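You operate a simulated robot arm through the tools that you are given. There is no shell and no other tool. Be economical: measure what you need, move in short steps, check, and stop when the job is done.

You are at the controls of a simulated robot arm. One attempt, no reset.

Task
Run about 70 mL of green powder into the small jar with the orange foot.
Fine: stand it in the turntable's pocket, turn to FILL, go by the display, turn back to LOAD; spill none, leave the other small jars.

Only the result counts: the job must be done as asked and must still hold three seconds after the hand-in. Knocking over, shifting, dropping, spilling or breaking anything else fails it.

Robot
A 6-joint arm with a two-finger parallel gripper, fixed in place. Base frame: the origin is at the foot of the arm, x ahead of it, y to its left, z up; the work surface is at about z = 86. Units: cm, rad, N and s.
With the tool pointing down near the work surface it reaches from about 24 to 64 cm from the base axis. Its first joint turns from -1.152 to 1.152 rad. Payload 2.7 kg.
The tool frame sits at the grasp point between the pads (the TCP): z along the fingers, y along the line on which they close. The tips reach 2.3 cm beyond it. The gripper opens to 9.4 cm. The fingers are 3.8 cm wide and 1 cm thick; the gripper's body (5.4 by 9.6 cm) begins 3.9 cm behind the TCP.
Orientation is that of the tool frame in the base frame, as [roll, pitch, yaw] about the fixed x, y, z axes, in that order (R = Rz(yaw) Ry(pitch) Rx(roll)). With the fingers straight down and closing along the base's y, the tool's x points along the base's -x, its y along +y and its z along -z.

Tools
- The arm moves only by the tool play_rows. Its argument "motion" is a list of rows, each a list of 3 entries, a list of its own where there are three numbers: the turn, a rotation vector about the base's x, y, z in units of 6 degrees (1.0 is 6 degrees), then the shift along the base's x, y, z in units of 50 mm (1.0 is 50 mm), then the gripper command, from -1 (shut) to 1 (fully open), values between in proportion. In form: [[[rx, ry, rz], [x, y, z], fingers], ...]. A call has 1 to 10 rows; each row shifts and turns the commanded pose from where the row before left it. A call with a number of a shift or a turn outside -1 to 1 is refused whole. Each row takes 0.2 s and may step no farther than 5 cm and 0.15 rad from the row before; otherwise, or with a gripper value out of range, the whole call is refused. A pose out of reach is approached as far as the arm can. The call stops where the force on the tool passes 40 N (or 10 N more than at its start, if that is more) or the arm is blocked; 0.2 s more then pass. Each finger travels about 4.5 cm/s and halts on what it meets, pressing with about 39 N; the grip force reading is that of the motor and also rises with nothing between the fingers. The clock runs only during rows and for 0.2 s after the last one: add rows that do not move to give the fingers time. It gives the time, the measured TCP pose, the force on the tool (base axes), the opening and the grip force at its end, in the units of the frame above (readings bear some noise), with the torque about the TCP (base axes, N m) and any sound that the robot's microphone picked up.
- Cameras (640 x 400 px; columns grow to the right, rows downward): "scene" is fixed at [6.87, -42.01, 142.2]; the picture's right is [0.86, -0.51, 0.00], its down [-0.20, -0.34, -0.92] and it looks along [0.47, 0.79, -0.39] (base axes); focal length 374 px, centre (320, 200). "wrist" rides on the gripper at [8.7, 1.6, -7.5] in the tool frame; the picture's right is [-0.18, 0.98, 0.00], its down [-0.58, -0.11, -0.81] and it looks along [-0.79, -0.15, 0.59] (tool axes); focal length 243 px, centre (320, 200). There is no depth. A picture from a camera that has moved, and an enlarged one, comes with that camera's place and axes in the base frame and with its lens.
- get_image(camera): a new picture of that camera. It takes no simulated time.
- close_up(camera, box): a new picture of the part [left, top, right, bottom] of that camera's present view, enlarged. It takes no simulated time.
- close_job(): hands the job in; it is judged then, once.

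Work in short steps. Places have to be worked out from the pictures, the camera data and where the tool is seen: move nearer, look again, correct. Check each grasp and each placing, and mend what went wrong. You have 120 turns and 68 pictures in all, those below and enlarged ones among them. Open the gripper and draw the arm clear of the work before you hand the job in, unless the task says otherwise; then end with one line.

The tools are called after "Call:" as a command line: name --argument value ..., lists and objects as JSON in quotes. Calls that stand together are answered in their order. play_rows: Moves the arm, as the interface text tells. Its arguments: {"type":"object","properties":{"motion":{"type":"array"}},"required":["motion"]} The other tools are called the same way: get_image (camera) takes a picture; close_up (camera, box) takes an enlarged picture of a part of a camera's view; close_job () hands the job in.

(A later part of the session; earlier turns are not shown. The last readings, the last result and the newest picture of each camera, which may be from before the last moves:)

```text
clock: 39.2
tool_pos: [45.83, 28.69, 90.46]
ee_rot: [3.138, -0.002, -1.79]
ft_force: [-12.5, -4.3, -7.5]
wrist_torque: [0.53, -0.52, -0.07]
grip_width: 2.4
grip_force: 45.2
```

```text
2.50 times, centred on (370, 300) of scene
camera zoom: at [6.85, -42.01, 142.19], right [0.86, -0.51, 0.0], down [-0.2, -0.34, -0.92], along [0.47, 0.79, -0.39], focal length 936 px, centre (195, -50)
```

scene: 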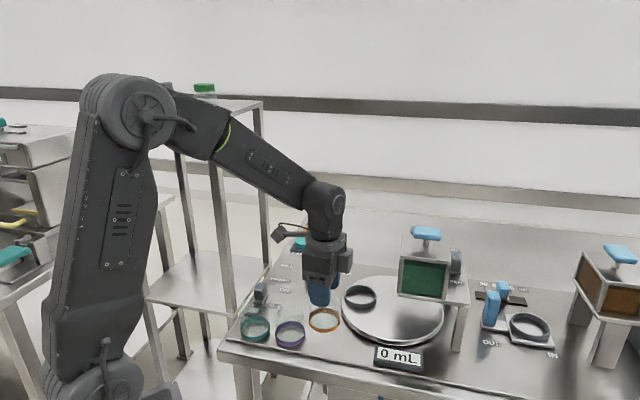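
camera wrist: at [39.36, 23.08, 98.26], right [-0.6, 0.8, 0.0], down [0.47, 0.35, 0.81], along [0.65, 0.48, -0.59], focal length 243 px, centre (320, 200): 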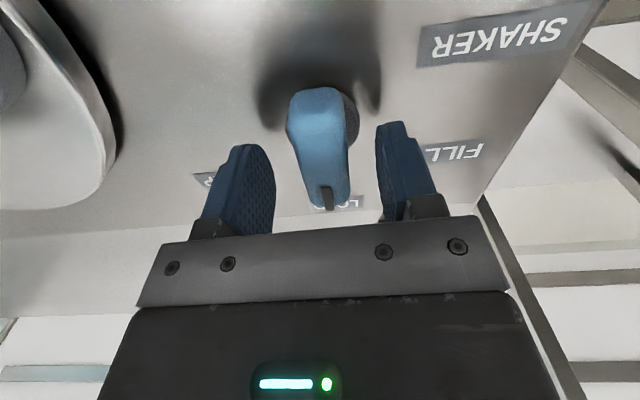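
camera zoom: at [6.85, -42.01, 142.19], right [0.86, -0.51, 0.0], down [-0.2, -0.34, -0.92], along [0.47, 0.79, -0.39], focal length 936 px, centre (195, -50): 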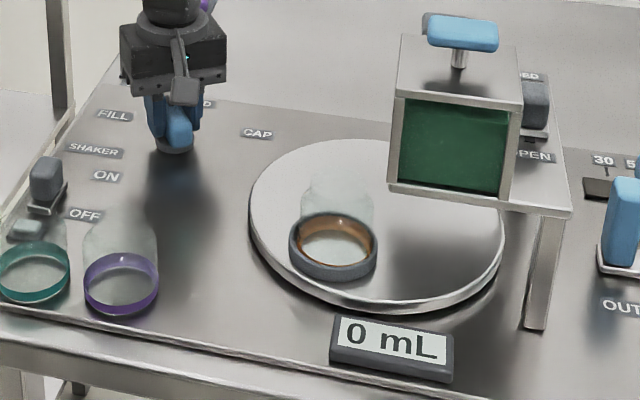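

The turntable follows the knob and the jar rides well. I continue 24° with a small lateral correction.

Call:
play_rows --motion '[[[0, 0, 0.8], [-0.03, 0, 0], -0.7], [[0, 0, 1], [0, 0, 0], -0.7], [[0, 0, 1], [0, 0, 0], -0.7], [[0, 0, 0.8], [0, 0, 0], -0.7], [[0, 0, 0.4], [0, 0, 0], -0.7]]'

Call:
close_up --camera "scene" --box '[270, 220, 470, 380]'

```text
clock: 40.4
tool_pos: [45.66, 28.68, 90.46]
ee_rot: [3.136, 0.001, -1.37]
ft_force: [-33.2, 1.3, 1.2]
wrist_torque: [-0.16, -0.64, -0.14]
grip_width: 2.4
grip_force: 45.2
```

```text
2.50 times, centred on (370, 300) of scene
camera zoom: at [6.78, -42.0, 142.2], right [0.86, -0.51, 0.0], down [-0.2, -0.34, -0.92], along [0.47, 0.79, -0.39], focal length 936 px, centre (195, -50)
```

zoom: 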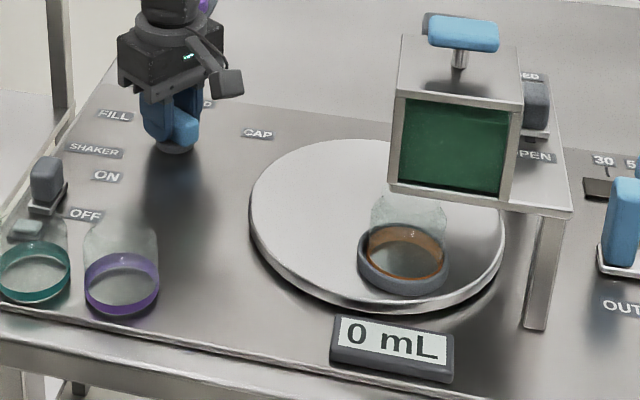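

Side force grew to -33 N in x, so I shift the tool 4 mm to -x, then go on a further 6°; the jar still has about 2 cm to travel to the outlet.

Call:
play_rows --motion '[[[0, 0, 0], [-0.08, 0, 0], -0.7], [[0, 0, 0.5], [0, 0, 0], -0.7], [[0, 0, 0.5], [0, 0, 0], -0.7], [[0, 0, 0], [0, 0, 0], -0.7]]'

Call:
close_up --camera "scene" --box '[270, 220, 470, 380]'

```text
clock: 41.4
tool_pos: [45.59, 28.61, 90.43]
ee_rot: [-3.14, -0.001, -1.265]
ft_force: [1.2, 4.6, -11.4]
wrist_torque: [0.36, 0.21, 0.11]
grip_width: 2.39
grip_force: 45.0
```

```text
2.50 times, centred on (370, 300) of scene
camera zoom: at [6.89, -41.98, 142.2], right [0.86, -0.51, 0.0], down [-0.2, -0.34, -0.92], along [0.47, 0.79, -0.39], focal length 936 px, centre (195, -50)
```

zoom: 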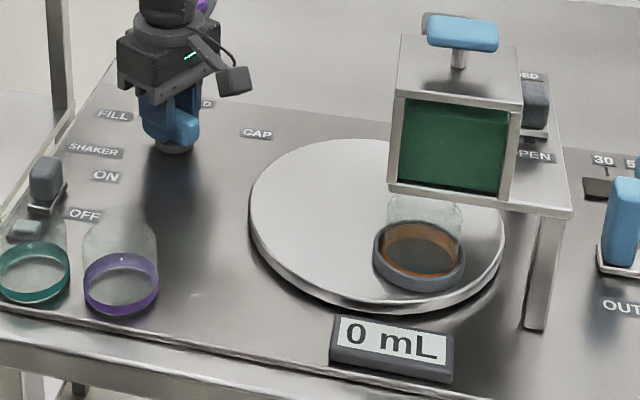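

Forces are small again; the jar is nearly under the outlet. Another 5° with a check.

Call:
play_rows --motion '[[[0, 0, 0.4], [0, 0, 0], -0.7], [[0, 0, 0.4], [0, 0, 0], -0.7], [[0, 0, 0], [0, 0, 0], -0.7]]'

Call:
close_up --camera "scene" --box '[270, 220, 470, 380]'

```text
clock: 42.2
tool_pos: [45.46, 28.54, 90.55]
ee_rot: [-3.142, 0.002, -1.185]
ft_force: [6.0, 3.9, -9.0]
wrist_torque: [-0.26, -0.02, -2.06]
grip_width: 2.4
grip_force: 45.2
```

```text
2.50 times, centred on (370, 300) of scene
camera zoom: at [6.9, -41.99, 142.2], right [0.86, -0.51, 0.0], down [-0.2, -0.34, -0.92], along [0.47, 0.79, -0.39], focal length 936 px, centre (195, -50)
```

zoom: 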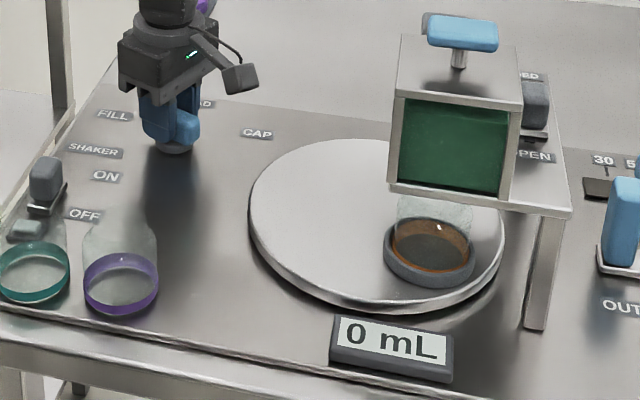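

Wrist torque jumped to -2 N·m: the knob is at its end stop, i.e. FILL. I back off the torque a touch and wait to see if the display changes.

Call:
play_rows --motion '[[[0, 0, -0.2], [0, 0, 0], -0.7], [[0, 0, 0], [0, 0, 0], -0.7], [[0, 0, 0], [0, 0, 0], -0.7], [[0, 0, 0], [0, 0, 0], -0.7]]'

Call:
close_up --camera "scene" --box '[350, 210, 480, 380]'

```text
clock: 43.2
tool_pos: [45.39, 28.64, 90.42]
ee_rot: [3.141, 0.0, -1.204]
ft_force: [8.9, -0.6, -10.0]
wrist_torque: [0.93, 0.1, -1.03]
grip_width: 2.41
grip_force: 45.0
```

```text
2.35 times, centred on (415, 295) of scene
camera zoom: at [6.91, -42.0, 142.2], right [0.86, -0.51, 0.0], down [-0.2, -0.34, -0.92], along [0.47, 0.79, -0.39], focal length 881 px, centre (96, -24)
```

zoom: 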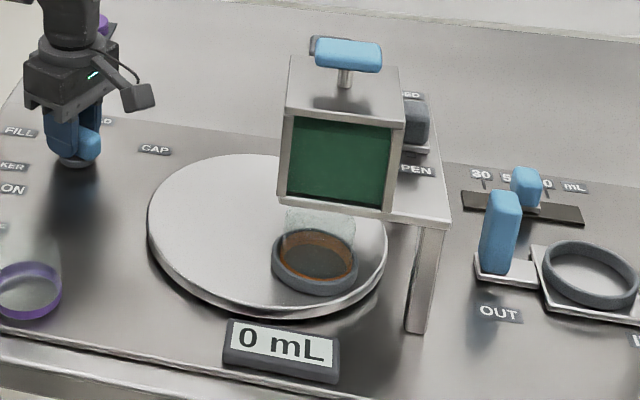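

Still 0 mL: the valve slider already lies at OPEN, so by the labels the shaker, which sits at OFF, is probably what starts the powder. I release the knob carefully and rise.

Call:
play_rows --motion '[[[0, 0, 0], [0, 0, 0], -0.3], [[0, 0, 0], [0, 0, 0], 0.1], [[0, 0, 0], [0, 0, 0], 0.2], [[0, 0, 0], [0, 0, 0.4], 0.2], [[0, 0, 0], [0, 0, 0.8], 0.2], [[0, 0, 0], [0, 0, 0.8], 0.2], [[0, 0, 0.5], [-0.5, 0, 0.4], 0.2], [[0, 0, 1], [-0.5, 0, 0.3], 0.2], [[0, 0, 1], [-0.5, 0, 0], 0.2], [[0, 0, 1], [-0.5, 0, 0], 0.2]]'

Call:
play_rows --motion '[[[0, 0, 0.7], [-0.4, -0.2, 0], 0.2], [[0, 0, 0], [-0.3, -0.2, 0], 0.2], [[0, 0, 0], [0, 0, 0], 0.2]]'

Call:
get_image --camera "wrist"

Call:
get_image --camera "scene"

```text
clock: 45.4
tool_pos: [35.51, 28.68, 103.92]
ee_rot: [3.141, 0.0, -0.836]
ft_force: [0.1, 0.0, 0.1]
wrist_torque: [0.0, 0.02, -0.02]
grip_width: 5.65
grip_force: 0.0
```

```text
clock: 46.2
tool_pos: [31.93, 26.61, 103.98]
ee_rot: [3.141, 0.001, -0.764]
ft_force: [-0.3, -0.4, -0.2]
wrist_torque: [-0.05, -0.01, 0.01]
grip_width: 5.66
grip_force: 0.0
```

```text
24 pictures are left
camera wrist: at [37.21, 19.47, 111.46], right [-0.81, -0.58, 0.0], down [-0.34, 0.48, 0.81], along [-0.47, 0.66, -0.59], focal length 243 px, centre (320, 200)
```

wrist: 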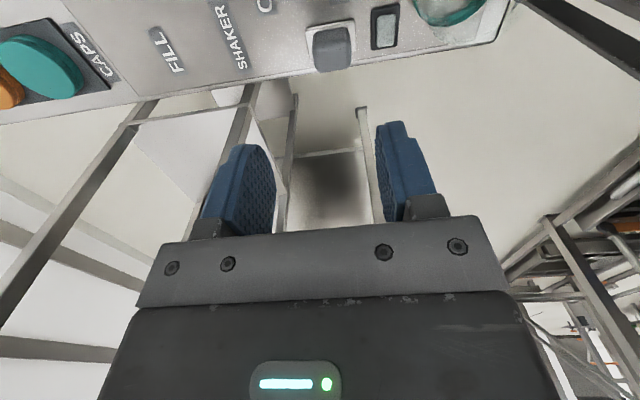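

```text
23 pictures are left
```

scene: 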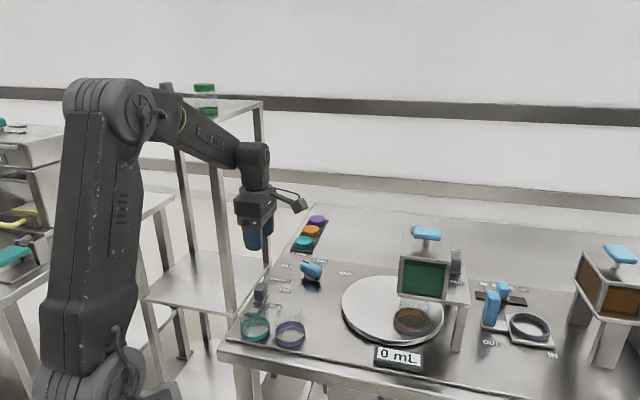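

The turntable holds at FILL. Beside the shaker block there is a small framed window, so I back off a bit to see the switch whole before touching it.

Call:
play_rows --motion '[[[0, 0, 0], [0.3, -0.4, 0.1], 0.2], [[0, 0, 0], [0.2, -0.3, 0.1], 0.2], [[0, 0, 0], [0, 0, 0], 0.2]]'

Call:
close_up --camera "wrist" --box '[180, 0, 420, 150]'

```text
clock: 47.0
tool_pos: [34.56, 23.19, 105.04]
ee_rot: [3.141, 0.001, -0.764]
ft_force: [0.2, -0.1, 0.7]
wrist_torque: [-0.02, -0.01, 0.01]
grip_width: 5.66
grip_force: 0.0
```

```text
2.67 times, centred on (300, 75) of wrist
camera zoom: at [39.75, 15.96, 112.49], right [-0.81, -0.58, 0.0], down [-0.34, 0.48, 0.81], along [-0.47, 0.65, -0.59], focal length 647 px, centre (373, 533)
```

zoom: 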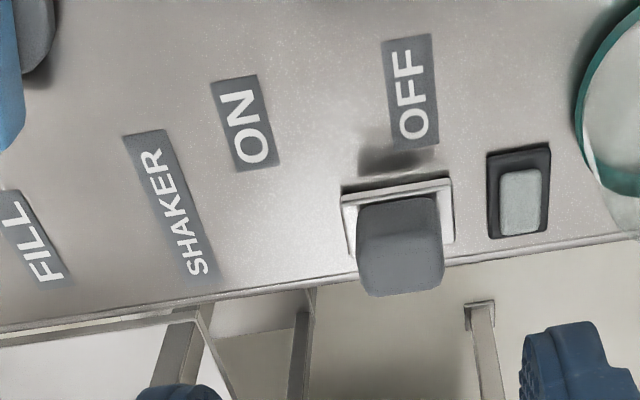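

The shaker block is at OFF near (31.1, 26.1); the framed thing is an unlit lamp. I straddle the block along its track so I can push it both ways, descending first to just above.

Call:
play_rows --motion '[[[0, 0, 0], [-0.35, 0.3, -0.2], 0.05], [[0, 0, 0], [-0.33, 0.28, -0.2], 0.05], [[0, 0, 0], [0, 0, -0.6], 0.05], [[0, 0, 0], [0, 0, -0.6], 0.05], [[0, 0, 0], [0, 0, 0], 0.05]]'

Call:
get_image --camera "wrist"

Call:
close_up --camera "scene" --box '[220, 230, 340, 340]'

```text
clock: 48.2
tool_pos: [31.15, 25.96, 97.06]
ee_rot: [3.141, 0.001, -0.766]
ft_force: [-0.3, 0.7, 0.1]
wrist_torque: [0.04, 0.01, 0.0]
grip_width: 4.95
grip_force: 0.1
```

```text
21 pictures are left
camera wrist: at [36.25, 18.9, 104.45], right [-0.81, -0.58, 0.0], down [-0.34, 0.48, 0.81], along [-0.47, 0.66, -0.59], focal length 243 px, centre (320, 200)
```

wrist: 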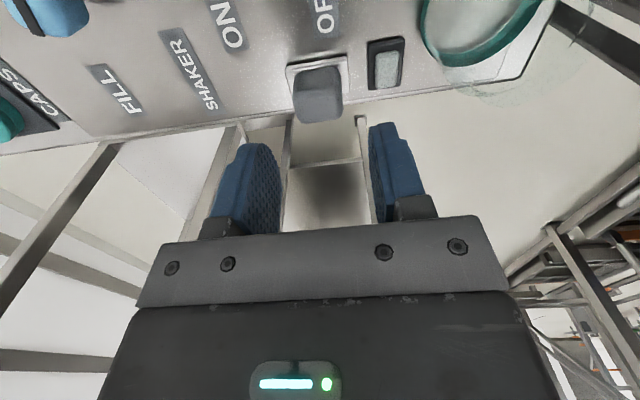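

```text
3.64 times, centred on (280, 285) of scene
camera zoom: at [6.87, -42.0, 142.2], right [0.86, -0.51, 0.0], down [-0.2, -0.34, -0.92], along [0.47, 0.79, -0.39], focal length 1362 px, centre (466, -109)
```

zoom: 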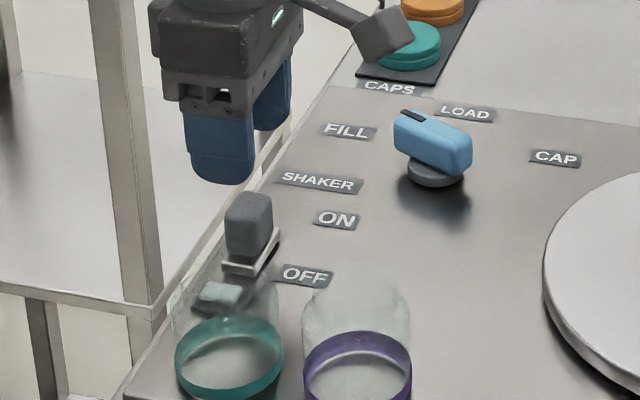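

The block is centred between the fingers. I descend around it.

Call:
play_rows --motion '[[[0, 0, 0], [0, 0, -0.5], 0.05], [[0, 0, 0], [0, 0, -0.5], 0.05], [[0, 0, 0], [0, 0, -0.33], 0.05], [[0, 0, 0], [0, 0, 0], 0.05]]'

Call:
close_up --camera "scene" --box '[220, 230, 440, 380]'

```text
clock: 49.2
tool_pos: [31.11, 26.07, 90.32]
ee_rot: [-3.14, 0.001, -0.764]
ft_force: [0.0, -0.3, -0.8]
wrist_torque: [0.0, 0.0, 0.01]
grip_width: 4.94
grip_force: 0.1
```

```text
2.67 times, centred on (330, 305) of scene
camera zoom: at [6.87, -42.01, 142.2], right [0.86, -0.51, 0.0], down [-0.2, -0.34, -0.92], along [0.47, 0.79, -0.39], focal length 999 px, centre (293, -80)
```

zoom: 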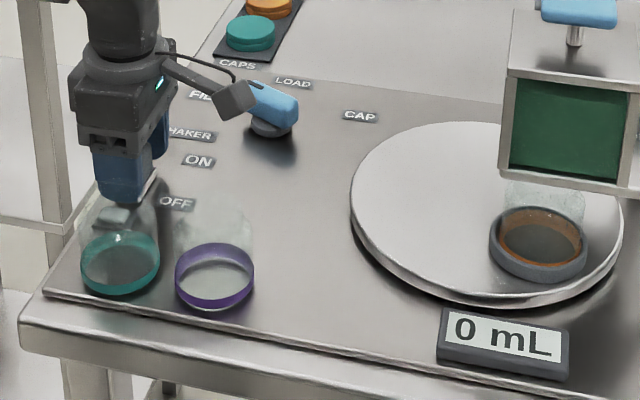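

In place around the block, display 0 mL. I push toward ON in short steps, watching force and display.

Call:
play_rows --motion '[[[0, 0, 0], [0.1, 0.1, 0], 0.05], [[0, 0, 0], [0.1, 0.1, 0], 0.05], [[0, 0, 0], [0.1, 0.1, 0], 0.05], [[0, 0, 0], [0.1, 0.1, 0], 0.05], [[0, 0, 0], [0, 0, 0], 0.05]]'

Call:
close_up --camera "scene" --box '[220, 230, 440, 380]'

```text
clock: 50.4
tool_pos: [33.06, 27.98, 90.32]
ee_rot: [-3.14, 0.0, -0.765]
ft_force: [-0.4, -0.3, -0.2]
wrist_torque: [-0.02, -0.01, -0.02]
grip_width: 4.93
grip_force: 0.2
```

```text
2.67 times, centred on (330, 305) of scene
camera zoom: at [6.87, -42.01, 142.2], right [0.86, -0.51, 0.0], down [-0.2, -0.34, -0.92], along [0.47, 0.79, -0.39], focal length 999 px, centre (293, -80)
```

zoom: 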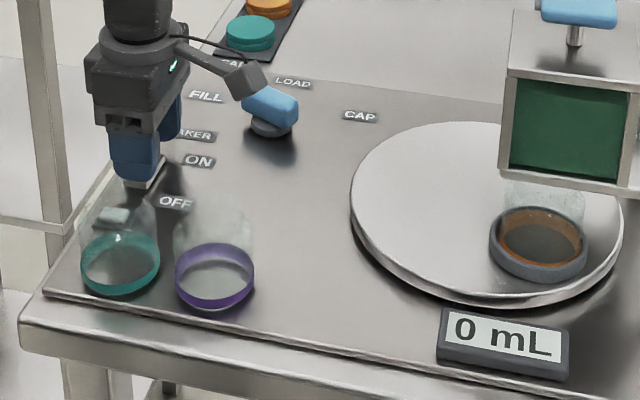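

No resistance, still 0 mL. I continue toward ON.

Call:
play_rows --motion '[[[0, 0, 0], [0.1, 0.1, 0], 0.05], [[0, 0, 0], [0.1, 0.1, 0], 0.05], [[0, 0, 0], [0.1, 0.1, 0], 0.05], [[0, 0, 0], [0, 0, 0], 0.05]]'

Call:
close_up --camera "scene" --box '[220, 230, 440, 380]'

```text
clock: 51.4
tool_pos: [34.65, 29.44, 90.34]
ee_rot: [-3.139, 0.001, -0.766]
ft_force: [0.2, 0.0, -0.7]
wrist_torque: [-0.02, 0.02, 0.02]
grip_width: 4.93
grip_force: 0.1
```

```text
2.67 times, centred on (330, 305) of scene
camera zoom: at [6.87, -42.01, 142.2], right [0.86, -0.51, 0.0], down [-0.2, -0.34, -0.92], along [0.47, 0.79, -0.39], focal length 999 px, centre (293, -80)
```

zoom: 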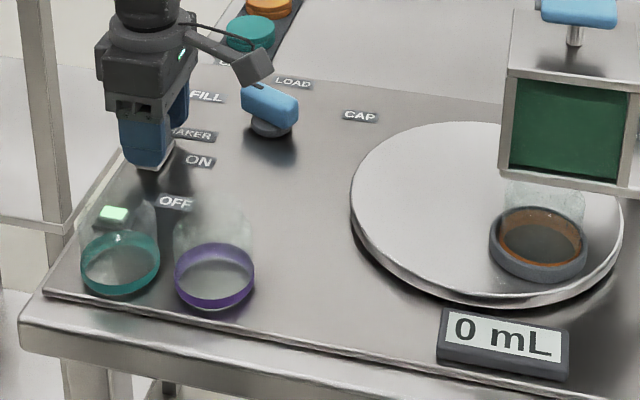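

The lamp lit green: the shaker is ON. I let a short time pass and read the display.

Call:
play_rows --motion '[[[0, 0, 0], [0, 0, 0], 0.05], [[0, 0, 0], [0, 0, 0], 0.05]]'

Call:
close_up --camera "scene" --box '[340, 250, 480, 380]'

```text
clock: 52.0
tool_pos: [34.69, 29.55, 90.47]
ee_rot: [3.141, 0.001, -0.764]
ft_force: [0.3, -0.6, 0.0]
wrist_torque: [0.02, -0.02, 0.03]
grip_width: 4.93
grip_force: 0.1
```

```text
3.08 times, centred on (410, 315) of scene
camera zoom: at [6.87, -42.01, 142.2], right [0.86, -0.51, 0.0], down [-0.2, -0.34, -0.92], along [0.47, 0.79, -0.39], focal length 1152 px, centre (43, -154)
```

zoom: 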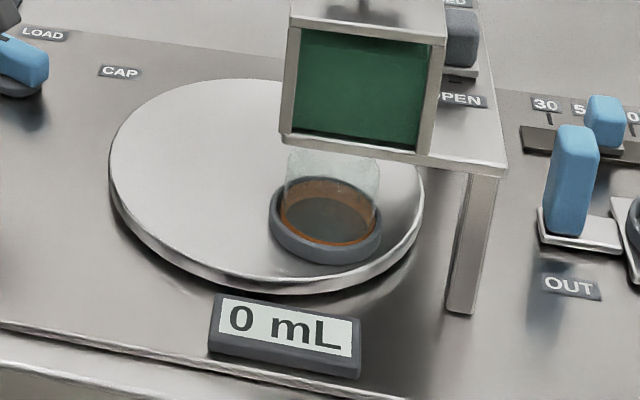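

Call:
play_rows --motion '[[[0, 0, 0], [0, 0, 0], 0.05], [[0, 0, 0], [0, 0, 0], 0.05], [[0, 0, 0], [0, 0, 0], 0.05], [[0, 0, 0], [0, 0, 0], 0.05], [[0, 0, 0], [0, 0, 0], 0.05]]'

Call:
close_up --camera "scene" --box '[380, 200, 500, 380]'

```text
clock: 53.2
tool_pos: [34.64, 29.45, 90.37]
ee_rot: [3.141, 0.001, -0.765]
ft_force: [0.2, 0.4, 0.5]
wrist_torque: [-0.01, 0.04, 0.02]
grip_width: 4.95
grip_force: 0.2
```

```text
2.22 times, centred on (440, 290) of scene
camera zoom: at [6.87, -42.01, 142.2], right [0.86, -0.51, 0.0], down [-0.2, -0.34, -0.92], along [0.47, 0.79, -0.39], focal length 832 px, centre (53, 0)
```

zoom: 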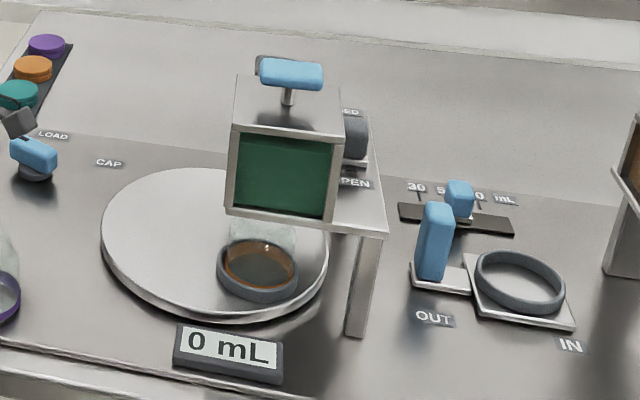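

Still 0 mL with the shaker on and valve at OPEN. The blue pad on the hopper's stem looks like the dispensing push-button (the grey one behind being the capper's), so I rise, turn the wrist back and go above it with closed fingers.

Call:
play_rows --motion '[[[0, 0, 0], [0, 0, 0.5], 0.05], [[0, 0, 0], [0, 0, 0.9], 0.05], [[0, 0, 0], [0, 0, 1], -0.5], [[0, 0, -1], [0.1, -0.2, 1], -1], [[0, 0, -1], [0.3, -0.5, 0.9], -1], [[0, 0, -1], [0.4, -0.7, 0.8], -1], [[0, 0, -1], [0.4, -0.7, 0.6], -1], [[0, 0, -1], [0.4, -0.7, 0.3], -1], [[0, 0, -1], [0.4, -0.7, 0], -1], [[0, 0, -1], [0.4, -0.7, 0], -1]]'

Call:
play_rows --motion '[[[0, 0, -1], [0.4, -0.6, 0], -1], [[0, 0, -1], [0.4, -0.5, 0], -1], [[0, 0, -1], [0.4, -0.4, -0.2], -1], [[0, 0, -1], [0.3, -0.3, -0.2], -1], [[0, 0, -1], [0.2, -0.2, -0.2], -1], [[0, 0, -1], [0.1, -0.1, -0.2], -1], [[0, 0, -1], [0, 0, -0.2], -1], [[0, 0, -1], [0, 0, 0], -1], [[0, 0, 0], [0, 0, 0], -1]]'

```text
refused: row 4 steps farther than a row can; nothing moved
```

```text
clock: 54.2
tool_pos: [41.78, 21.39, 89.16]
ee_rot: [-3.137, 0.009, -1.174]
ft_force: [-2.4, 1.0, 6.3]
wrist_torque: [-0.08, 0.07, -0.1]
grip_width: 0.0
grip_force: 38.4
stopped in row 5: the force on the tool passed its limit at 105 N (the readings are from after the stop); the commanded pose is now the measured one
```

My first call was refused and the second ran at low height — a mistake of chaining dependent calls. I check what was touched before moving.

Call:
get_image --camera "scene"

Call:
get_image --camera "wrist"

```text
14 pictures are left
```

scene: 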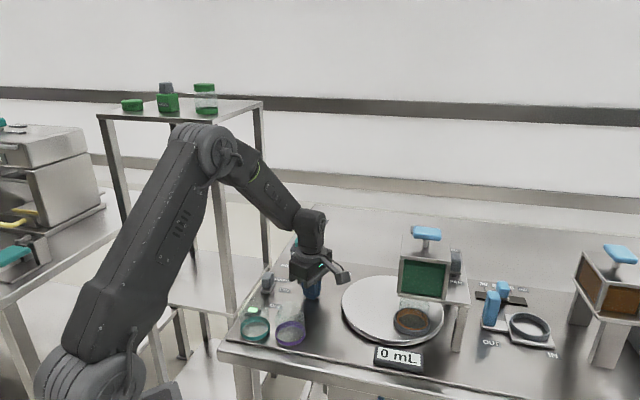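

```text
13 pictures are left
camera wrist: at [43.7, 12.71, 96.45], right [-0.98, -0.21, 0.0], down [-0.13, 0.57, 0.81], along [-0.17, 0.79, -0.58], focal length 243 px, centre (320, 200)
```

wrist: 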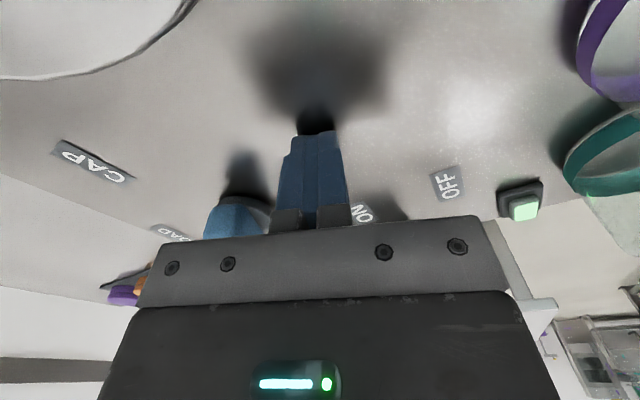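

Only the table surface was touched by the fingertips (z ≈ 86.9); jars, knob and jar in the pocket are all where they were. I rise straight up now, and will not chain moves again.

Call:
play_rows --motion '[[[0, 0, 0], [0, 0, 0.4], -1], [[0, 0, 0], [0, 0, 0.8], -1], [[0, 0, 0], [0, 0, 0.9], -1], [[0, 0, 0], [0, 0, 0.9], -1], [[0, 0, 0], [0, 0, 0.9], -1], [[0, 0, 0], [0, 0, 0.9], -1], [[0, 0, 0], [0, 0, 0.9], -1], [[0, 0, 0], [0, 0, 0], -1]]'

```text
clock: 56.0
tool_pos: [41.92, 21.42, 117.61]
ee_rot: [-3.138, 0.007, -1.173]
ft_force: [0.0, 0.5, -0.3]
wrist_torque: [0.02, 0.01, -0.03]
grip_width: 0.0
grip_force: 39.0
```

Call:
play_rows --motion '[[[0, 0, -1], [0.31, -0.53, 0.04], -1], [[0, 0, -1], [0.31, -0.53, 0.04], -1], [[0, 0, -1], [0.31, -0.53, 0.04], -1], [[0, 0, -1], [0.31, -0.53, 0.04], -1], [[0, 0, -1], [0.31, -0.53, 0.04], -1], [[0, 0, -1], [0.31, -0.53, 0.04], -1], [[0, 0, -1], [0.31, -0.53, 0], -1], [[0, 0, -1], [0.31, -0.53, 0], -1], [[0, 0, 0], [0, 0, 0], -1]]'

Call:
close_up --camera "scene" --box '[360, 170, 500, 380]'

```text
clock: 58.0
tool_pos: [54.19, 0.14, 118.81]
ee_rot: [-3.138, 0.01, -2.013]
ft_force: [-0.5, -0.2, -0.8]
wrist_torque: [0.0, -0.02, -0.03]
grip_width: 0.0
grip_force: 39.0
```

```text
1.90 times, centred on (430, 275) of scene
camera zoom: at [6.87, -42.01, 142.2], right [0.86, -0.51, 0.0], down [-0.2, -0.34, -0.92], along [0.47, 0.79, -0.39], focal length 713 px, centre (110, 57)
```

zoom: 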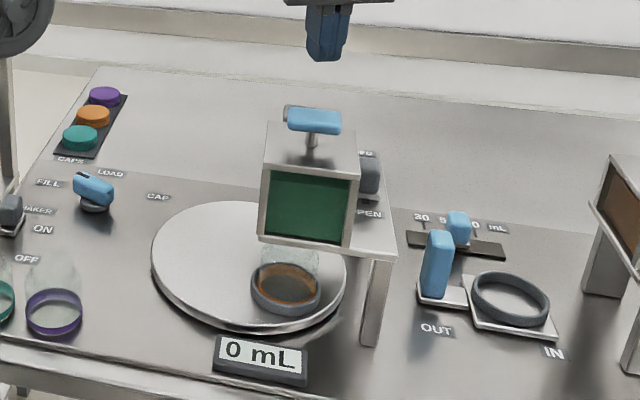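

The fingertips line up over the blue pad (its top at about z = 110.2). I descend in small steps until it gives.

Call:
play_rows --motion '[[[0, 0, 0], [0.03, 0.03, -0.4], -1], [[0, 0, 0], [0, 0, -0.4], -1], [[0, 0, 0], [0, 0, -0.2], -1], [[0, 0, 0], [0, 0, -0.1], -1], [[0, 0, 0], [0, 0, 0], -1]]'

```text
clock: 59.2
tool_pos: [54.36, 0.31, 113.27]
ee_rot: [-3.138, 0.008, -2.01]
ft_force: [1.2, -0.5, 0.0]
wrist_torque: [-0.02, -0.02, 0.0]
grip_width: 0.0
grip_force: 38.5
```

Call:
play_rows --motion '[[[0, 0, 0], [0, 0, -0.08], -1], [[0, 0, 0], [0, 0, -0.08], -1], [[0, 0, 0], [0, 0, 0], -1]]'

```text
clock: 60.0
tool_pos: [54.35, 0.31, 112.51]
ee_rot: [-3.137, 0.009, -2.009]
ft_force: [1.0, 0.0, 2.3]
wrist_torque: [-0.02, -0.01, 0.01]
grip_width: 0.0
grip_force: 39.1
```

Slight contact now (2 N). I press a little further.

Call:
play_rows --motion '[[[0, 0, 0], [0, 0, -0.06], -1], [[0, 0, 0], [0, 0, -0.06], -1], [[0, 0, 0], [0, 0, 0], -1]]'

Call:
close_up --camera "scene" --box '[360, 200, 480, 380]'

```text
clock: 60.8
tool_pos: [54.34, 0.31, 111.91]
ee_rot: [-3.138, 0.01, -2.011]
ft_force: [0.2, 1.5, 3.3]
wrist_torque: [-0.03, 0.01, -0.05]
grip_width: 0.0
grip_force: 38.8
heard: click
```

```text
2.22 times, centred on (420, 290) of scene
camera zoom: at [6.86, -42.0, 142.2], right [0.86, -0.51, 0.0], down [-0.2, -0.34, -0.92], along [0.47, 0.79, -0.39], focal length 832 px, centre (98, 0)
```

zoom: 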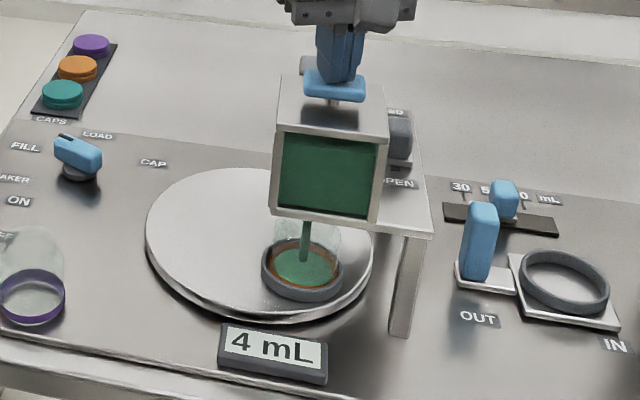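

Pressing clicked and green powder is falling into the jar: 4 mL. I hold for 0.6 s and read the display to get the rate.

Call:
play_rows --motion '[[[0, 0, 0], [0, 0, 0], -1], [[0, 0, 0], [0, 0, 0], -1]]'

Call:
close_up --camera "scene" --box '[360, 200, 480, 380]'

```text
clock: 61.4
tool_pos: [54.34, 0.28, 111.9]
ee_rot: [-3.138, 0.008, -2.01]
ft_force: [0.0, 1.1, 4.1]
wrist_torque: [-0.04, 0.04, -0.01]
grip_width: 0.0
grip_force: 39.6
```

```text
2.22 times, centred on (420, 290) of scene
camera zoom: at [6.87, -42.0, 142.2], right [0.86, -0.51, 0.0], down [-0.2, -0.34, -0.92], along [0.47, 0.79, -0.39], focal length 832 px, centre (98, 0)
```

zoom: 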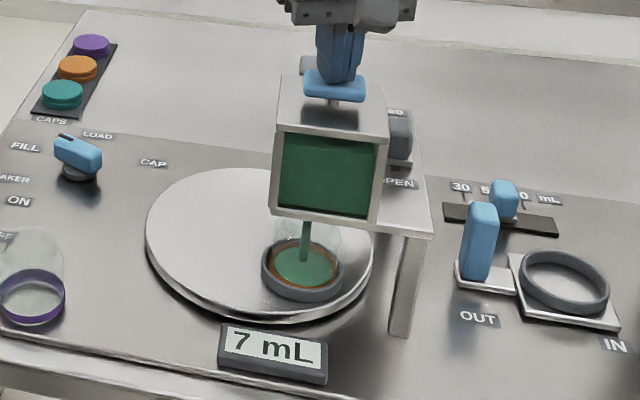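

About 5–6 mL/s. I hold 4.4 s more, then read again.

Call:
play_rows --motion '[[[0, 0, 0], [0, 0, 0], -1], [[0, 0, 0], [0, 0, 0], -1], [[0, 0, 0], [0, 0, 0], -1], [[0, 0, 0], [0, 0, 0], -1], [[0, 0, 0], [0, 0, 0], -1], [[0, 0, 0], [0, 0, 0], -1], [[0, 0, 0], [0, 0, 0], -1], [[0, 0, 0], [0, 0, 0], -1], [[0, 0, 0], [0, 0, 0], -1], [[0, 0, 0], [0, 0, 0], -1]]'

Call:
play_rows --motion '[[[0, 0, 0], [0, 0, 0], -1], [[0, 0, 0], [0, 0, 0], -1], [[0, 0, 0], [0, 0, 0], -1], [[0, 0, 0], [0, 0, 0], -1], [[0, 0, 0], [0, 0, 0], -1], [[0, 0, 0], [0, 0, 0], -1], [[0, 0, 0], [0, 0, 0], -1], [[0, 0, 0], [0, 0, 0], -1], [[0, 0, 0], [0, 0, 0], -1], [[0, 0, 0], [0, 0, 0], -1]]'

Call:
close_up --camera "scene" --box '[360, 200, 480, 380]'

```text
clock: 63.6
tool_pos: [54.26, 0.23, 111.8]
ee_rot: [-3.138, 0.009, -2.01]
ft_force: [0.6, 0.3, 3.5]
wrist_torque: [-0.03, 0.01, -0.01]
grip_width: 0.0
grip_force: 39.2
```

```text
clock: 65.8
tool_pos: [54.34, 0.21, 111.79]
ee_rot: [-3.137, 0.01, -2.011]
ft_force: [0.0, -0.3, 4.3]
wrist_torque: [-0.07, 0.03, 0.02]
grip_width: 0.0
grip_force: 39.4
```

```text
2.22 times, centred on (420, 290) of scene
camera zoom: at [6.86, -42.0, 142.2], right [0.86, -0.51, 0.0], down [-0.2, -0.34, -0.92], along [0.47, 0.79, -0.39], focal length 832 px, centre (98, 0)
```

zoom: 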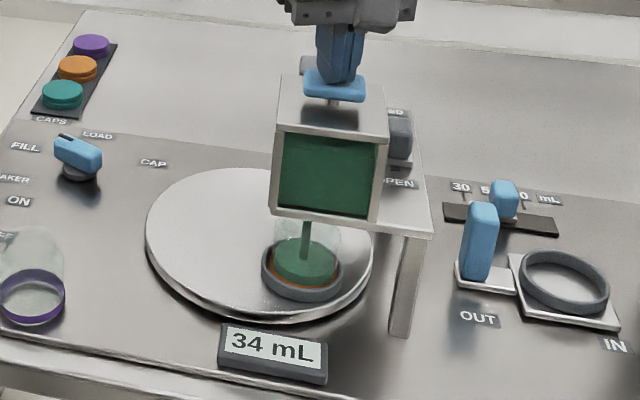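

34 mL, so 6.1 mL/s. I hold another 4.4 s to about 61 and read.

Call:
play_rows --motion '[[[0, 0, 0], [0, 0, 0], -1], [[0, 0, 0], [0, 0, 0], -1], [[0, 0, 0], [0, 0, 0], -1], [[0, 0, 0], [0, 0, 0], -1], [[0, 0, 0], [0, 0, 0], -1], [[0, 0, 0], [0, 0, 0], -1], [[0, 0, 0], [0, 0, 0], -1], [[0, 0, 0], [0, 0, 0], -1], [[0, 0, 0], [0, 0, 0], -1], [[0, 0, 0], [0, 0, 0], -1]]'

Call:
play_rows --motion '[[[0, 0, 0], [0, 0, 0], -1], [[0, 0, 0], [0, 0, 0], -1], [[0, 0, 0], [0, 0, 0], -1], [[0, 0, 0], [0, 0, 0], -1], [[0, 0, 0], [0, 0, 0], -1], [[0, 0, 0], [0, 0, 0], -1], [[0, 0, 0], [0, 0, 0], -1], [[0, 0, 0], [0, 0, 0], -1], [[0, 0, 0], [0, 0, 0], -1]]'

Call:
close_up --camera "scene" --box '[360, 200, 480, 380]'

```text
clock: 68.0
tool_pos: [54.33, 0.24, 111.93]
ee_rot: [-3.138, 0.009, -2.01]
ft_force: [-0.9, 0.1, 3.9]
wrist_torque: [-0.05, 0.05, 0.0]
grip_width: 0.02
grip_force: 39.0
```

```text
clock: 70.0
tool_pos: [54.27, 0.36, 111.76]
ee_rot: [-3.139, 0.008, -2.012]
ft_force: [-0.1, 0.0, 4.4]
wrist_torque: [-0.07, 0.08, -0.02]
grip_width: 0.0
grip_force: 39.3
```

```text
2.22 times, centred on (420, 290) of scene
camera zoom: at [6.86, -42.01, 142.2], right [0.86, -0.51, 0.0], down [-0.2, -0.34, -0.92], along [0.47, 0.79, -0.39], focal length 832 px, centre (98, 0)
```

zoom: 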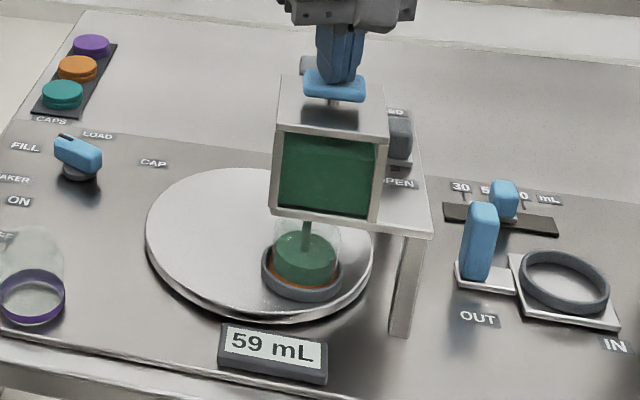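

59 mL. I hold 1.2 s more, then release the button by rising.

Call:
play_rows --motion '[[[0, 0, 0], [0, 0, 0], -1], [[0, 0, 0], [0, 0, 0], -1], [[0, 0, 0], [0, 0, 0], -1], [[0, 0, 0], [0, 0, 0], -1], [[0, 0, 0], [0, 0, 0], -1], [[0, 0, 0], [0, 0, 0], -1], [[0, 0, 0], [0, 0, 0.35], -1]]'

Call:
close_up --camera "scene" --box '[360, 200, 480, 380]'

```text
clock: 71.6
tool_pos: [54.28, 0.34, 113.52]
ee_rot: [-3.14, 0.007, -2.011]
ft_force: [0.3, 0.2, -0.4]
wrist_torque: [0.01, 0.01, 0.01]
grip_width: 0.02
grip_force: 38.8
```

```text
2.22 times, centred on (420, 290) of scene
camera zoom: at [6.87, -42.01, 142.2], right [0.86, -0.51, 0.0], down [-0.2, -0.34, -0.92], along [0.47, 0.79, -0.39], focal length 832 px, centre (98, 0)
```

zoom: 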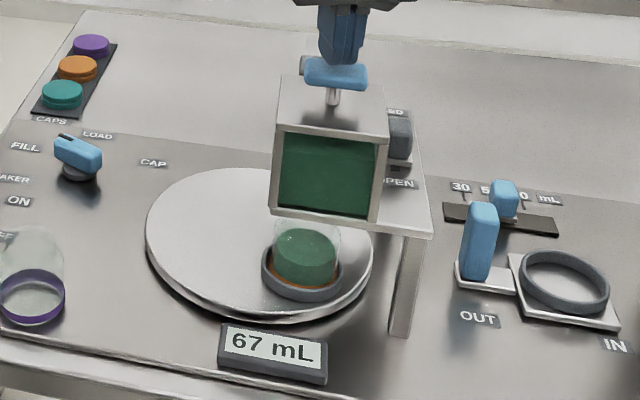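

Flow stopped on release at 67 mL. I give one brief tap of about 0.4 s for the remaining 3 mL.

Call:
play_rows --motion '[[[0, 0, 0], [0, 0, -0.33], -1], [[0, 0, 0], [0, 0, 0], -1], [[0, 0, 0], [0, 0, 0.35], -1], [[0, 0, 0], [0, 0, 0.4], -1]]'

Call:
close_up --camera "scene" --box '[360, 200, 480, 380]'

```text
clock: 72.6
tool_pos: [54.31, 0.27, 115.63]
ee_rot: [-3.139, 0.008, -2.012]
ft_force: [-0.4, -0.2, 0.0]
wrist_torque: [-0.04, 0.03, 0.04]
grip_width: 0.0
grip_force: 39.0
heard: click
```

```text
2.22 times, centred on (420, 290) of scene
camera zoom: at [6.87, -42.01, 142.2], right [0.86, -0.51, 0.0], down [-0.2, -0.34, -0.92], along [0.47, 0.79, -0.39], focal length 832 px, centre (98, 0)
```

zoom: 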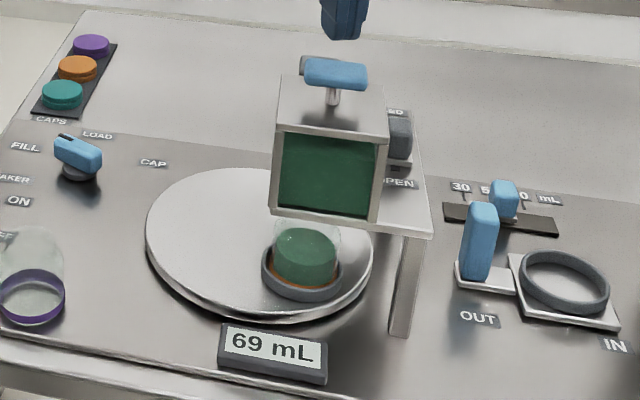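

69 mL and the flow has stopped. Now back to the knob: first raise and travel above it with the yaw I had at FILL (-1.2).

Call:
play_rows --motion '[[[0, 0, 0], [0, 0, 0.6], -1], [[0, 0, 0.9], [-0.1, 0.5, 0], -0.5], [[0, 0, 0.9], [-0.2, 0.6, 0], 0], [[0, 0, 0.9], [-0.2, 0.65, 0], 0.2], [[0, 0, 0.9], [-0.2, 0.65, 0], 0.2], [[0, 0, 0.9], [-0.2, 0.65, 0], 0.2], [[0, 0, 0.9], [-0.2, 0.65, 0], 0.2], [[0, 0, 0.9], [-0.25, 0.65, 0], 0.2], [[0, 0, 0.9], [-0.25, 0.65, 0], 0.2], [[0, 0, 0.5], [-0.17, 0.6, 0], 0.2]]'

```text
clock: 74.8
tool_pos: [45.53, 28.49, 118.75]
ee_rot: [-3.138, 0.009, -1.202]
ft_force: [0.3, 0.3, 0.3]
wrist_torque: [-0.01, 0.01, 0.0]
grip_width: 5.64
grip_force: 0.1
```

Pose matches where I released the knob. I descend straight down around the bar.

Call:
play_rows --motion '[[[0, 0, 0], [-0.02, 0.02, -0.9], 0.2], [[0, 0, 0], [0, 0, -0.9], 0.2], [[0, 0, 0], [0, 0, -0.9], 0.2], [[0, 0, 0], [0, 0, -0.9], 0.2], [[0, 0, 0], [0, 0, -0.9], 0.2], [[0, 0, 0], [0, 0, -0.5], 0.2], [[0, 0, 0], [0, 0, -0.4], 0.2], [[0, 0, 0], [0, 0, -0.25], 0.2], [[0, 0, 0], [0, 0, 0], 0.2]]'

Call:
close_up --camera "scene" --box '[250, 220, 470, 380]'

```text
clock: 76.8
tool_pos: [45.37, 28.4, 90.48]
ee_rot: [-3.138, 0.008, -1.203]
ft_force: [-0.1, 0.4, -0.5]
wrist_torque: [0.02, 0.0, -0.02]
grip_width: 5.62
grip_force: 0.0
```

```text
2.50 times, centred on (360, 300) of scene
camera zoom: at [6.87, -42.01, 142.2], right [0.86, -0.51, 0.0], down [-0.2, -0.34, -0.92], along [0.47, 0.79, -0.39], focal length 936 px, centre (220, -50)
```

zoom: 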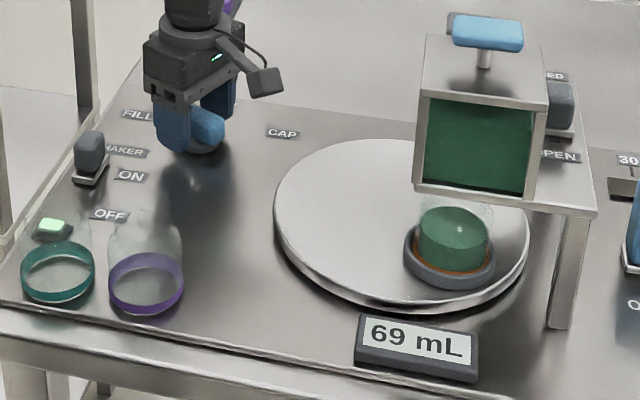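

The bar is between the fingers. I grip it.

Call:
play_rows --motion '[[[0, 0, 0], [0, 0.02, 0], -0.2], [[0, 0, 0], [0, 0, 0], -0.5], [[0, 0, 0], [0, 0, 0], -0.7], [[0, 0, 0], [0, 0, 0], -0.7], [[0, 0, 0], [0, 0, 0], -0.7]]'

```text
clock: 78.0
tool_pos: [45.46, 28.51, 90.53]
ee_rot: [-3.133, 0.009, -1.205]
ft_force: [21.2, 10.2, -4.9]
wrist_torque: [-0.48, 0.53, -0.88]
grip_width: 2.39
grip_force: 45.1
```

Side force (+21, +10) N: I follow it by about 3 mm.

Call:
play_rows --motion '[[[0, 0, 0], [0.055, 0.025, 0], -0.7], [[0, 0, 0], [0, 0, 0], -0.7]]'

```text
clock: 78.6
tool_pos: [45.55, 28.53, 90.47]
ee_rot: [3.142, 0.008, -1.207]
ft_force: [-3.5, -2.9, 9.4]
wrist_torque: [1.17, 0.55, -1.02]
grip_width: 2.41
grip_force: 45.0
```

Balanced. I turn back gently by about 27°.

Call:
play_rows --motion '[[[0, 0, -0.5], [0, 0, 0], -0.7], [[0, 0, -0.7], [0.01, 0, 0], -0.7], [[0, 0, -0.8], [0.01, 0, 0], -0.7], [[0, 0, -0.8], [0.01, 0, 0], -0.7], [[0, 0, -0.8], [0.01, 0, 0], -0.7], [[0, 0, -0.6], [0.01, 0, 0], -0.7], [[0, 0, -0.3], [0, 0, 0], -0.7]]'

```text
clock: 80.2
tool_pos: [45.88, 28.49, 90.48]
ee_rot: [-3.141, 0.007, -1.678]
ft_force: [-23.4, -6.3, 16.1]
wrist_torque: [0.94, 0.24, -0.09]
grip_width: 2.39
grip_force: 44.4
```

Good; I correct 2 mm in -x and continue 24°.

Call:
play_rows --motion '[[[0, 0, 0], [-0.05, -0.01, 0.01], -0.7], [[0, 0, -0.6], [0, 0, 0], -0.7], [[0, 0, -0.8], [0.01, 0, 0], -0.7], [[0, 0, -0.8], [0.01, 0, 0], -0.7], [[0, 0, -0.8], [0.01, 0, 0], -0.7], [[0, 0, -0.6], [0, 0, 0], -0.7], [[0, 0, -0.4], [0, 0, 0], -0.7]]'

```text
clock: 81.8
tool_pos: [45.96, 28.48, 90.42]
ee_rot: [-3.137, 0.01, -2.097]
ft_force: [19.3, 0.3, -8.5]
wrist_torque: [1.15, 0.38, 0.1]
grip_width: 2.41
grip_force: 44.3
```

Call:
play_rows --motion '[[[0, 0, 0], [0.035, 0, 0], -0.7], [[0, 0, -0.6], [0, 0, 0], -0.7], [[0, 0, -0.6], [0, 0, 0], -0.7], [[0, 0, -0.5], [0, 0, 0], -0.7], [[0, 0, -0.37], [0, 0, 0], -0.7], [[0, 0, 0], [0, 0, 0], -0.7]]'

Call:
close_up --camera "scene" --box '[250, 220, 470, 380]'

```text
clock: 83.2
tool_pos: [46.11, 28.39, 90.48]
ee_rot: [-3.137, 0.007, -2.312]
ft_force: [16.2, -10.9, -3.8]
wrist_torque: [-0.4, 1.14, -0.01]
grip_width: 2.38
grip_force: 44.3
```

```text
2.50 times, centred on (360, 300) of scene
camera zoom: at [6.92, -42.03, 142.19], right [0.86, -0.51, 0.0], down [-0.2, -0.34, -0.92], along [0.47, 0.79, -0.39], focal length 936 px, centre (220, -50)
```

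zoom: 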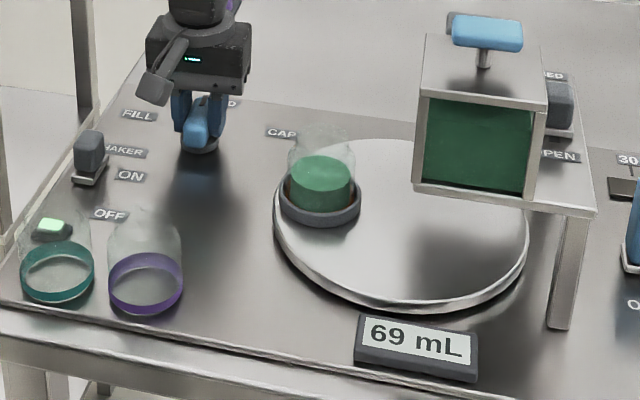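

The jar is back near LOAD; comparing with the earlier picture the pocket is about 2 px low, i.e. the knob is perhaps 2–3° short. I turn a bit further while relieving the side force.

Call:
play_rows --motion '[[[0, 0, 0], [0.03, -0.02, 0], -0.7], [[0, 0, -0.4], [0, 0, 0], -0.7], [[0, 0, 0], [0, 0, 0], -0.7]]'

Call:
close_up --camera "scene" --box '[300, 220, 440, 340]'

```text
clock: 84.0
tool_pos: [46.13, 28.44, 90.62]
ee_rot: [-3.138, 0.005, -2.354]
ft_force: [-3.3, -16.3, -2.2]
wrist_torque: [1.1, -0.5, 0.05]
grip_width: 2.4
grip_force: 44.9
```

```text
3.33 times, centred on (370, 280) of scene
camera zoom: at [6.86, -42.05, 142.18], right [0.86, -0.51, 0.0], down [-0.2, -0.34, -0.92], along [0.47, 0.79, -0.39], focal length 1248 px, centre (153, -67)
```

zoom: 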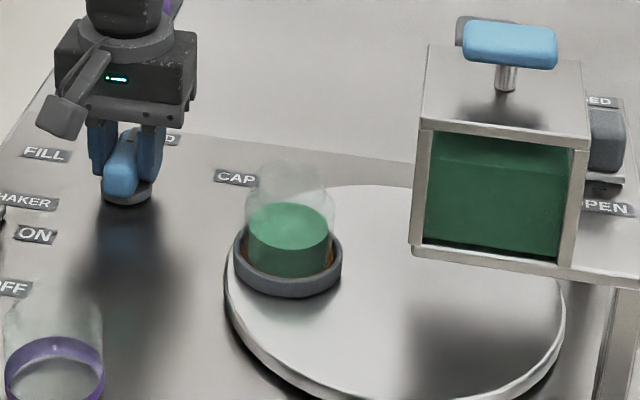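

The pocket now matches its original LOAD picture. I release the knob and rise straight up.

Call:
play_rows --motion '[[[0, 0, 0], [0, -0.02, 0], -0.5], [[0, 0, 0], [0, 0, 0], -0.2], [[0, 0, 0], [0, 0, 0], 0.2], [[0, 0, 0], [0, 0, 0], 0.2], [[0, 0, 0], [0, 0, 0.4], 0.2], [[0, 0, 0], [0, 0, 0.8], 0.2], [[0, 0, 0], [0, 0, 0.8], 0.2], [[0, 0, 0], [0, 0, 0.8], 0.2], [[0, 0, 0], [0, 0, 0], 0.2]]'

Call:
get_image --camera "scene"

```text
clock: 86.0
tool_pos: [46.18, 28.31, 104.57]
ee_rot: [-3.137, 0.009, -2.354]
ft_force: [-0.4, -0.5, 0.4]
wrist_torque: [-0.01, 0.0, 0.01]
grip_width: 5.63
grip_force: 0.1
```

```text
2 pictures are left
```

scene: 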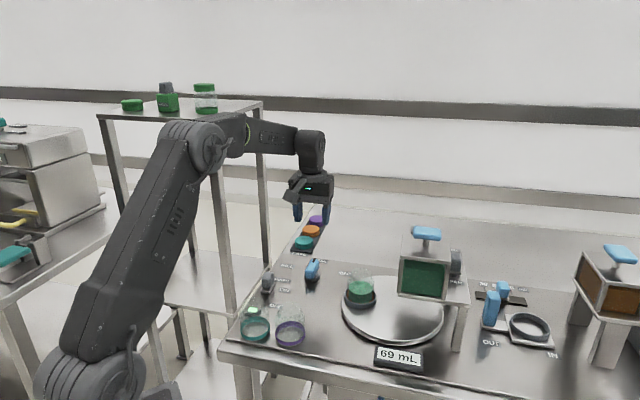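

Jar is at LOAD, 69 mL shown, nothing spilled. I also want to return the shaker to OFF as found; I travel above it, turning the wrist, at safe height.

Call:
play_rows --motion '[[[0, 0, 1], [-0.25, 0, 0], 0.3], [[0, 0, 1], [-0.25, 0, 0], 0.3], [[0, 0, 1], [-0.25, 0, 0], 0.3], [[0, 0, 1], [-0.25, 0, 0], 0.3], [[0, 0, 1], [-0.25, 0, 0], 0.3], [[0, 0, 1], [-0.25, 0, 0], 0.3], [[0, 0, 1], [-0.25, 0, 0], 0.3], [[0, 0, 1], [-0.25, 0, 0], 0.3], [[0, 0, 1], [-0.25, 0.04, 0], 0.3], [[0, 0, 1], [-0.2, 0.04, 0], 0.3]]'

```text
clock: 88.2
tool_pos: [33.85, 28.77, 104.48]
ee_rot: [-3.137, 0.009, -1.303]
ft_force: [0.1, 0.1, 0.2]
wrist_torque: [0.03, 0.04, 0.0]
grip_width: 6.11
grip_force: 0.1
```

Call:
play_rows --motion '[[[0, 0, 1], [0, 0, -0.2], 0.3], [[0, 0, 1], [0, 0, -0.2], 0.3], [[0, 0, 1], [0, 0, -0.2], 0.3], [[0, 0, 1], [0, 0, -0.2], 0.3], [[0, 0, 1], [0.02, 0, -0.2], 0.3], [[0, 0, 0.15], [0, 0, -0.2], 0.3], [[0, 0, 0], [0, 0, 0], 0.3]]'

Call:
get_image --camera "wrist"

```text
clock: 89.8
tool_pos: [33.93, 28.69, 98.49]
ee_rot: [-3.137, 0.009, -0.768]
ft_force: [0.7, 0.4, 0.1]
wrist_torque: [-0.01, 0.03, 0.01]
grip_width: 6.14
grip_force: 0.2
```

```text
1 pictures are left
camera wrist: at [39.2, 21.54, 105.8], right [-0.81, -0.58, 0.0], down [-0.34, 0.47, 0.81], along [-0.47, 0.66, -0.58], focal length 243 px, centre (320, 200)
```

wrist: 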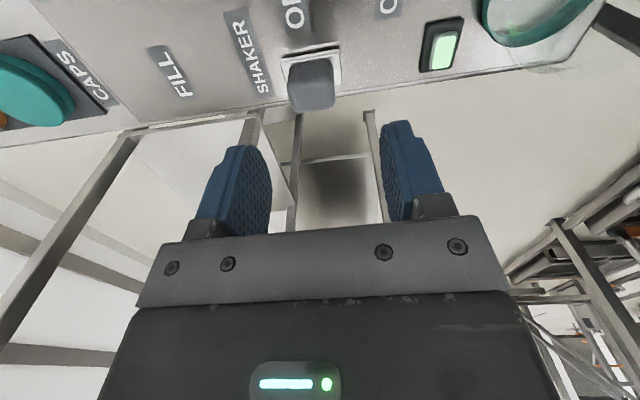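

The block at ON is about (34.4, 29.1), 5 mm from my axis. I correct and descend around it.

Call:
play_rows --motion '[[[0, 0, 0], [0.09, 0.07, -0.4], 0.3], [[0, 0, 0], [0, 0, -0.5], 0.3], [[0, 0, 0], [0, 0, -0.45], 0.3], [[0, 0, 0], [0, 0, -0.28], 0.3], [[0, 0, 0], [0, 0, 0], 0.3]]'

```text
clock: 91.0
tool_pos: [34.56, 29.21, 90.35]
ee_rot: [-3.139, 0.008, -0.766]
ft_force: [-0.2, -0.9, 0.1]
wrist_torque: [-0.01, 0.0, 0.01]
grip_width: 6.11
grip_force: 0.1
```

I narrow the gap to 4 cm and slide the block back toward OFF.

Call:
play_rows --motion '[[[0, 0, 0], [0, 0, 0], -0.15], [[0, 0, 0], [0, 0, 0], -0.15], [[0, 0, 0], [0, 0, 0], -0.15], [[0, 0, 0], [-0.15, -0.14, 0], -0.15], [[0, 0, 0], [-0.15, -0.14, 0], -0.15], [[0, 0, 0], [-0.15, -0.14, 0], -0.15], [[0, 0, 0], [-0.13, -0.12, 0], -0.15], [[0, 0, 0], [-0.08, -0.07, 0], -0.15], [[0, 0, 0], [0, 0, 0], -0.15]]'

```text
clock: 93.0
tool_pos: [31.21, 26.01, 90.38]
ee_rot: [-3.138, 0.008, -0.766]
ft_force: [0.0, -0.5, -0.6]
wrist_torque: [-0.03, 0.0, -0.02]
grip_width: 4.01
grip_force: 0.0
```

A final 4 mm to the original place, then I back off slightly and rise straight up.

Call:
play_rows --motion '[[[0, 0, 0], [-0.06, -0.06, 0], -0.15], [[0, 0, 0], [0, 0, 0], -0.15], [[0, 0, 0], [0.04, 0.04, 0], 0.0], [[0, 0, 0], [0, 0, 0.4], 0.0], [[0, 0, 0], [0, 0, 0.8], 0.0], [[0, 0, 0], [0, 0, 0.9], 0.3], [[0, 0, 0], [0, 0, 0.9], 1], [[0, 0, 0], [0, 0, 0.9], 1], [[0, 0, 0], [0, 0, 0.9], 1], [[0, 0, 0], [0, 0, 0.5], 1]]'

Call:
get_image --camera "scene"

```text
clock: 95.2
tool_pos: [31.17, 26.08, 116.79]
ee_rot: [-3.138, 0.01, -0.769]
ft_force: [-0.2, 1.1, -0.4]
wrist_torque: [0.03, -0.01, 0.0]
grip_width: 9.41
grip_force: 0.1
```

```text
0 pictures are left
```

scene: 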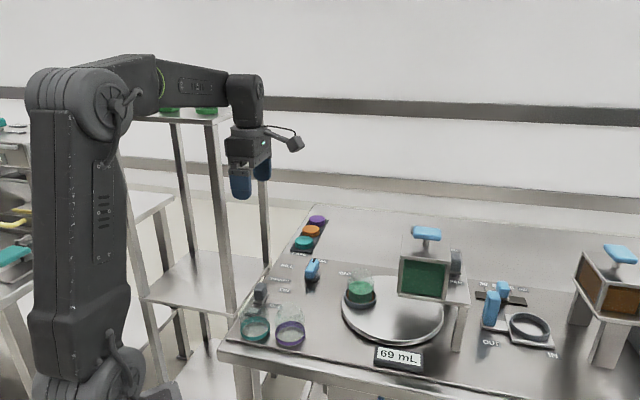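

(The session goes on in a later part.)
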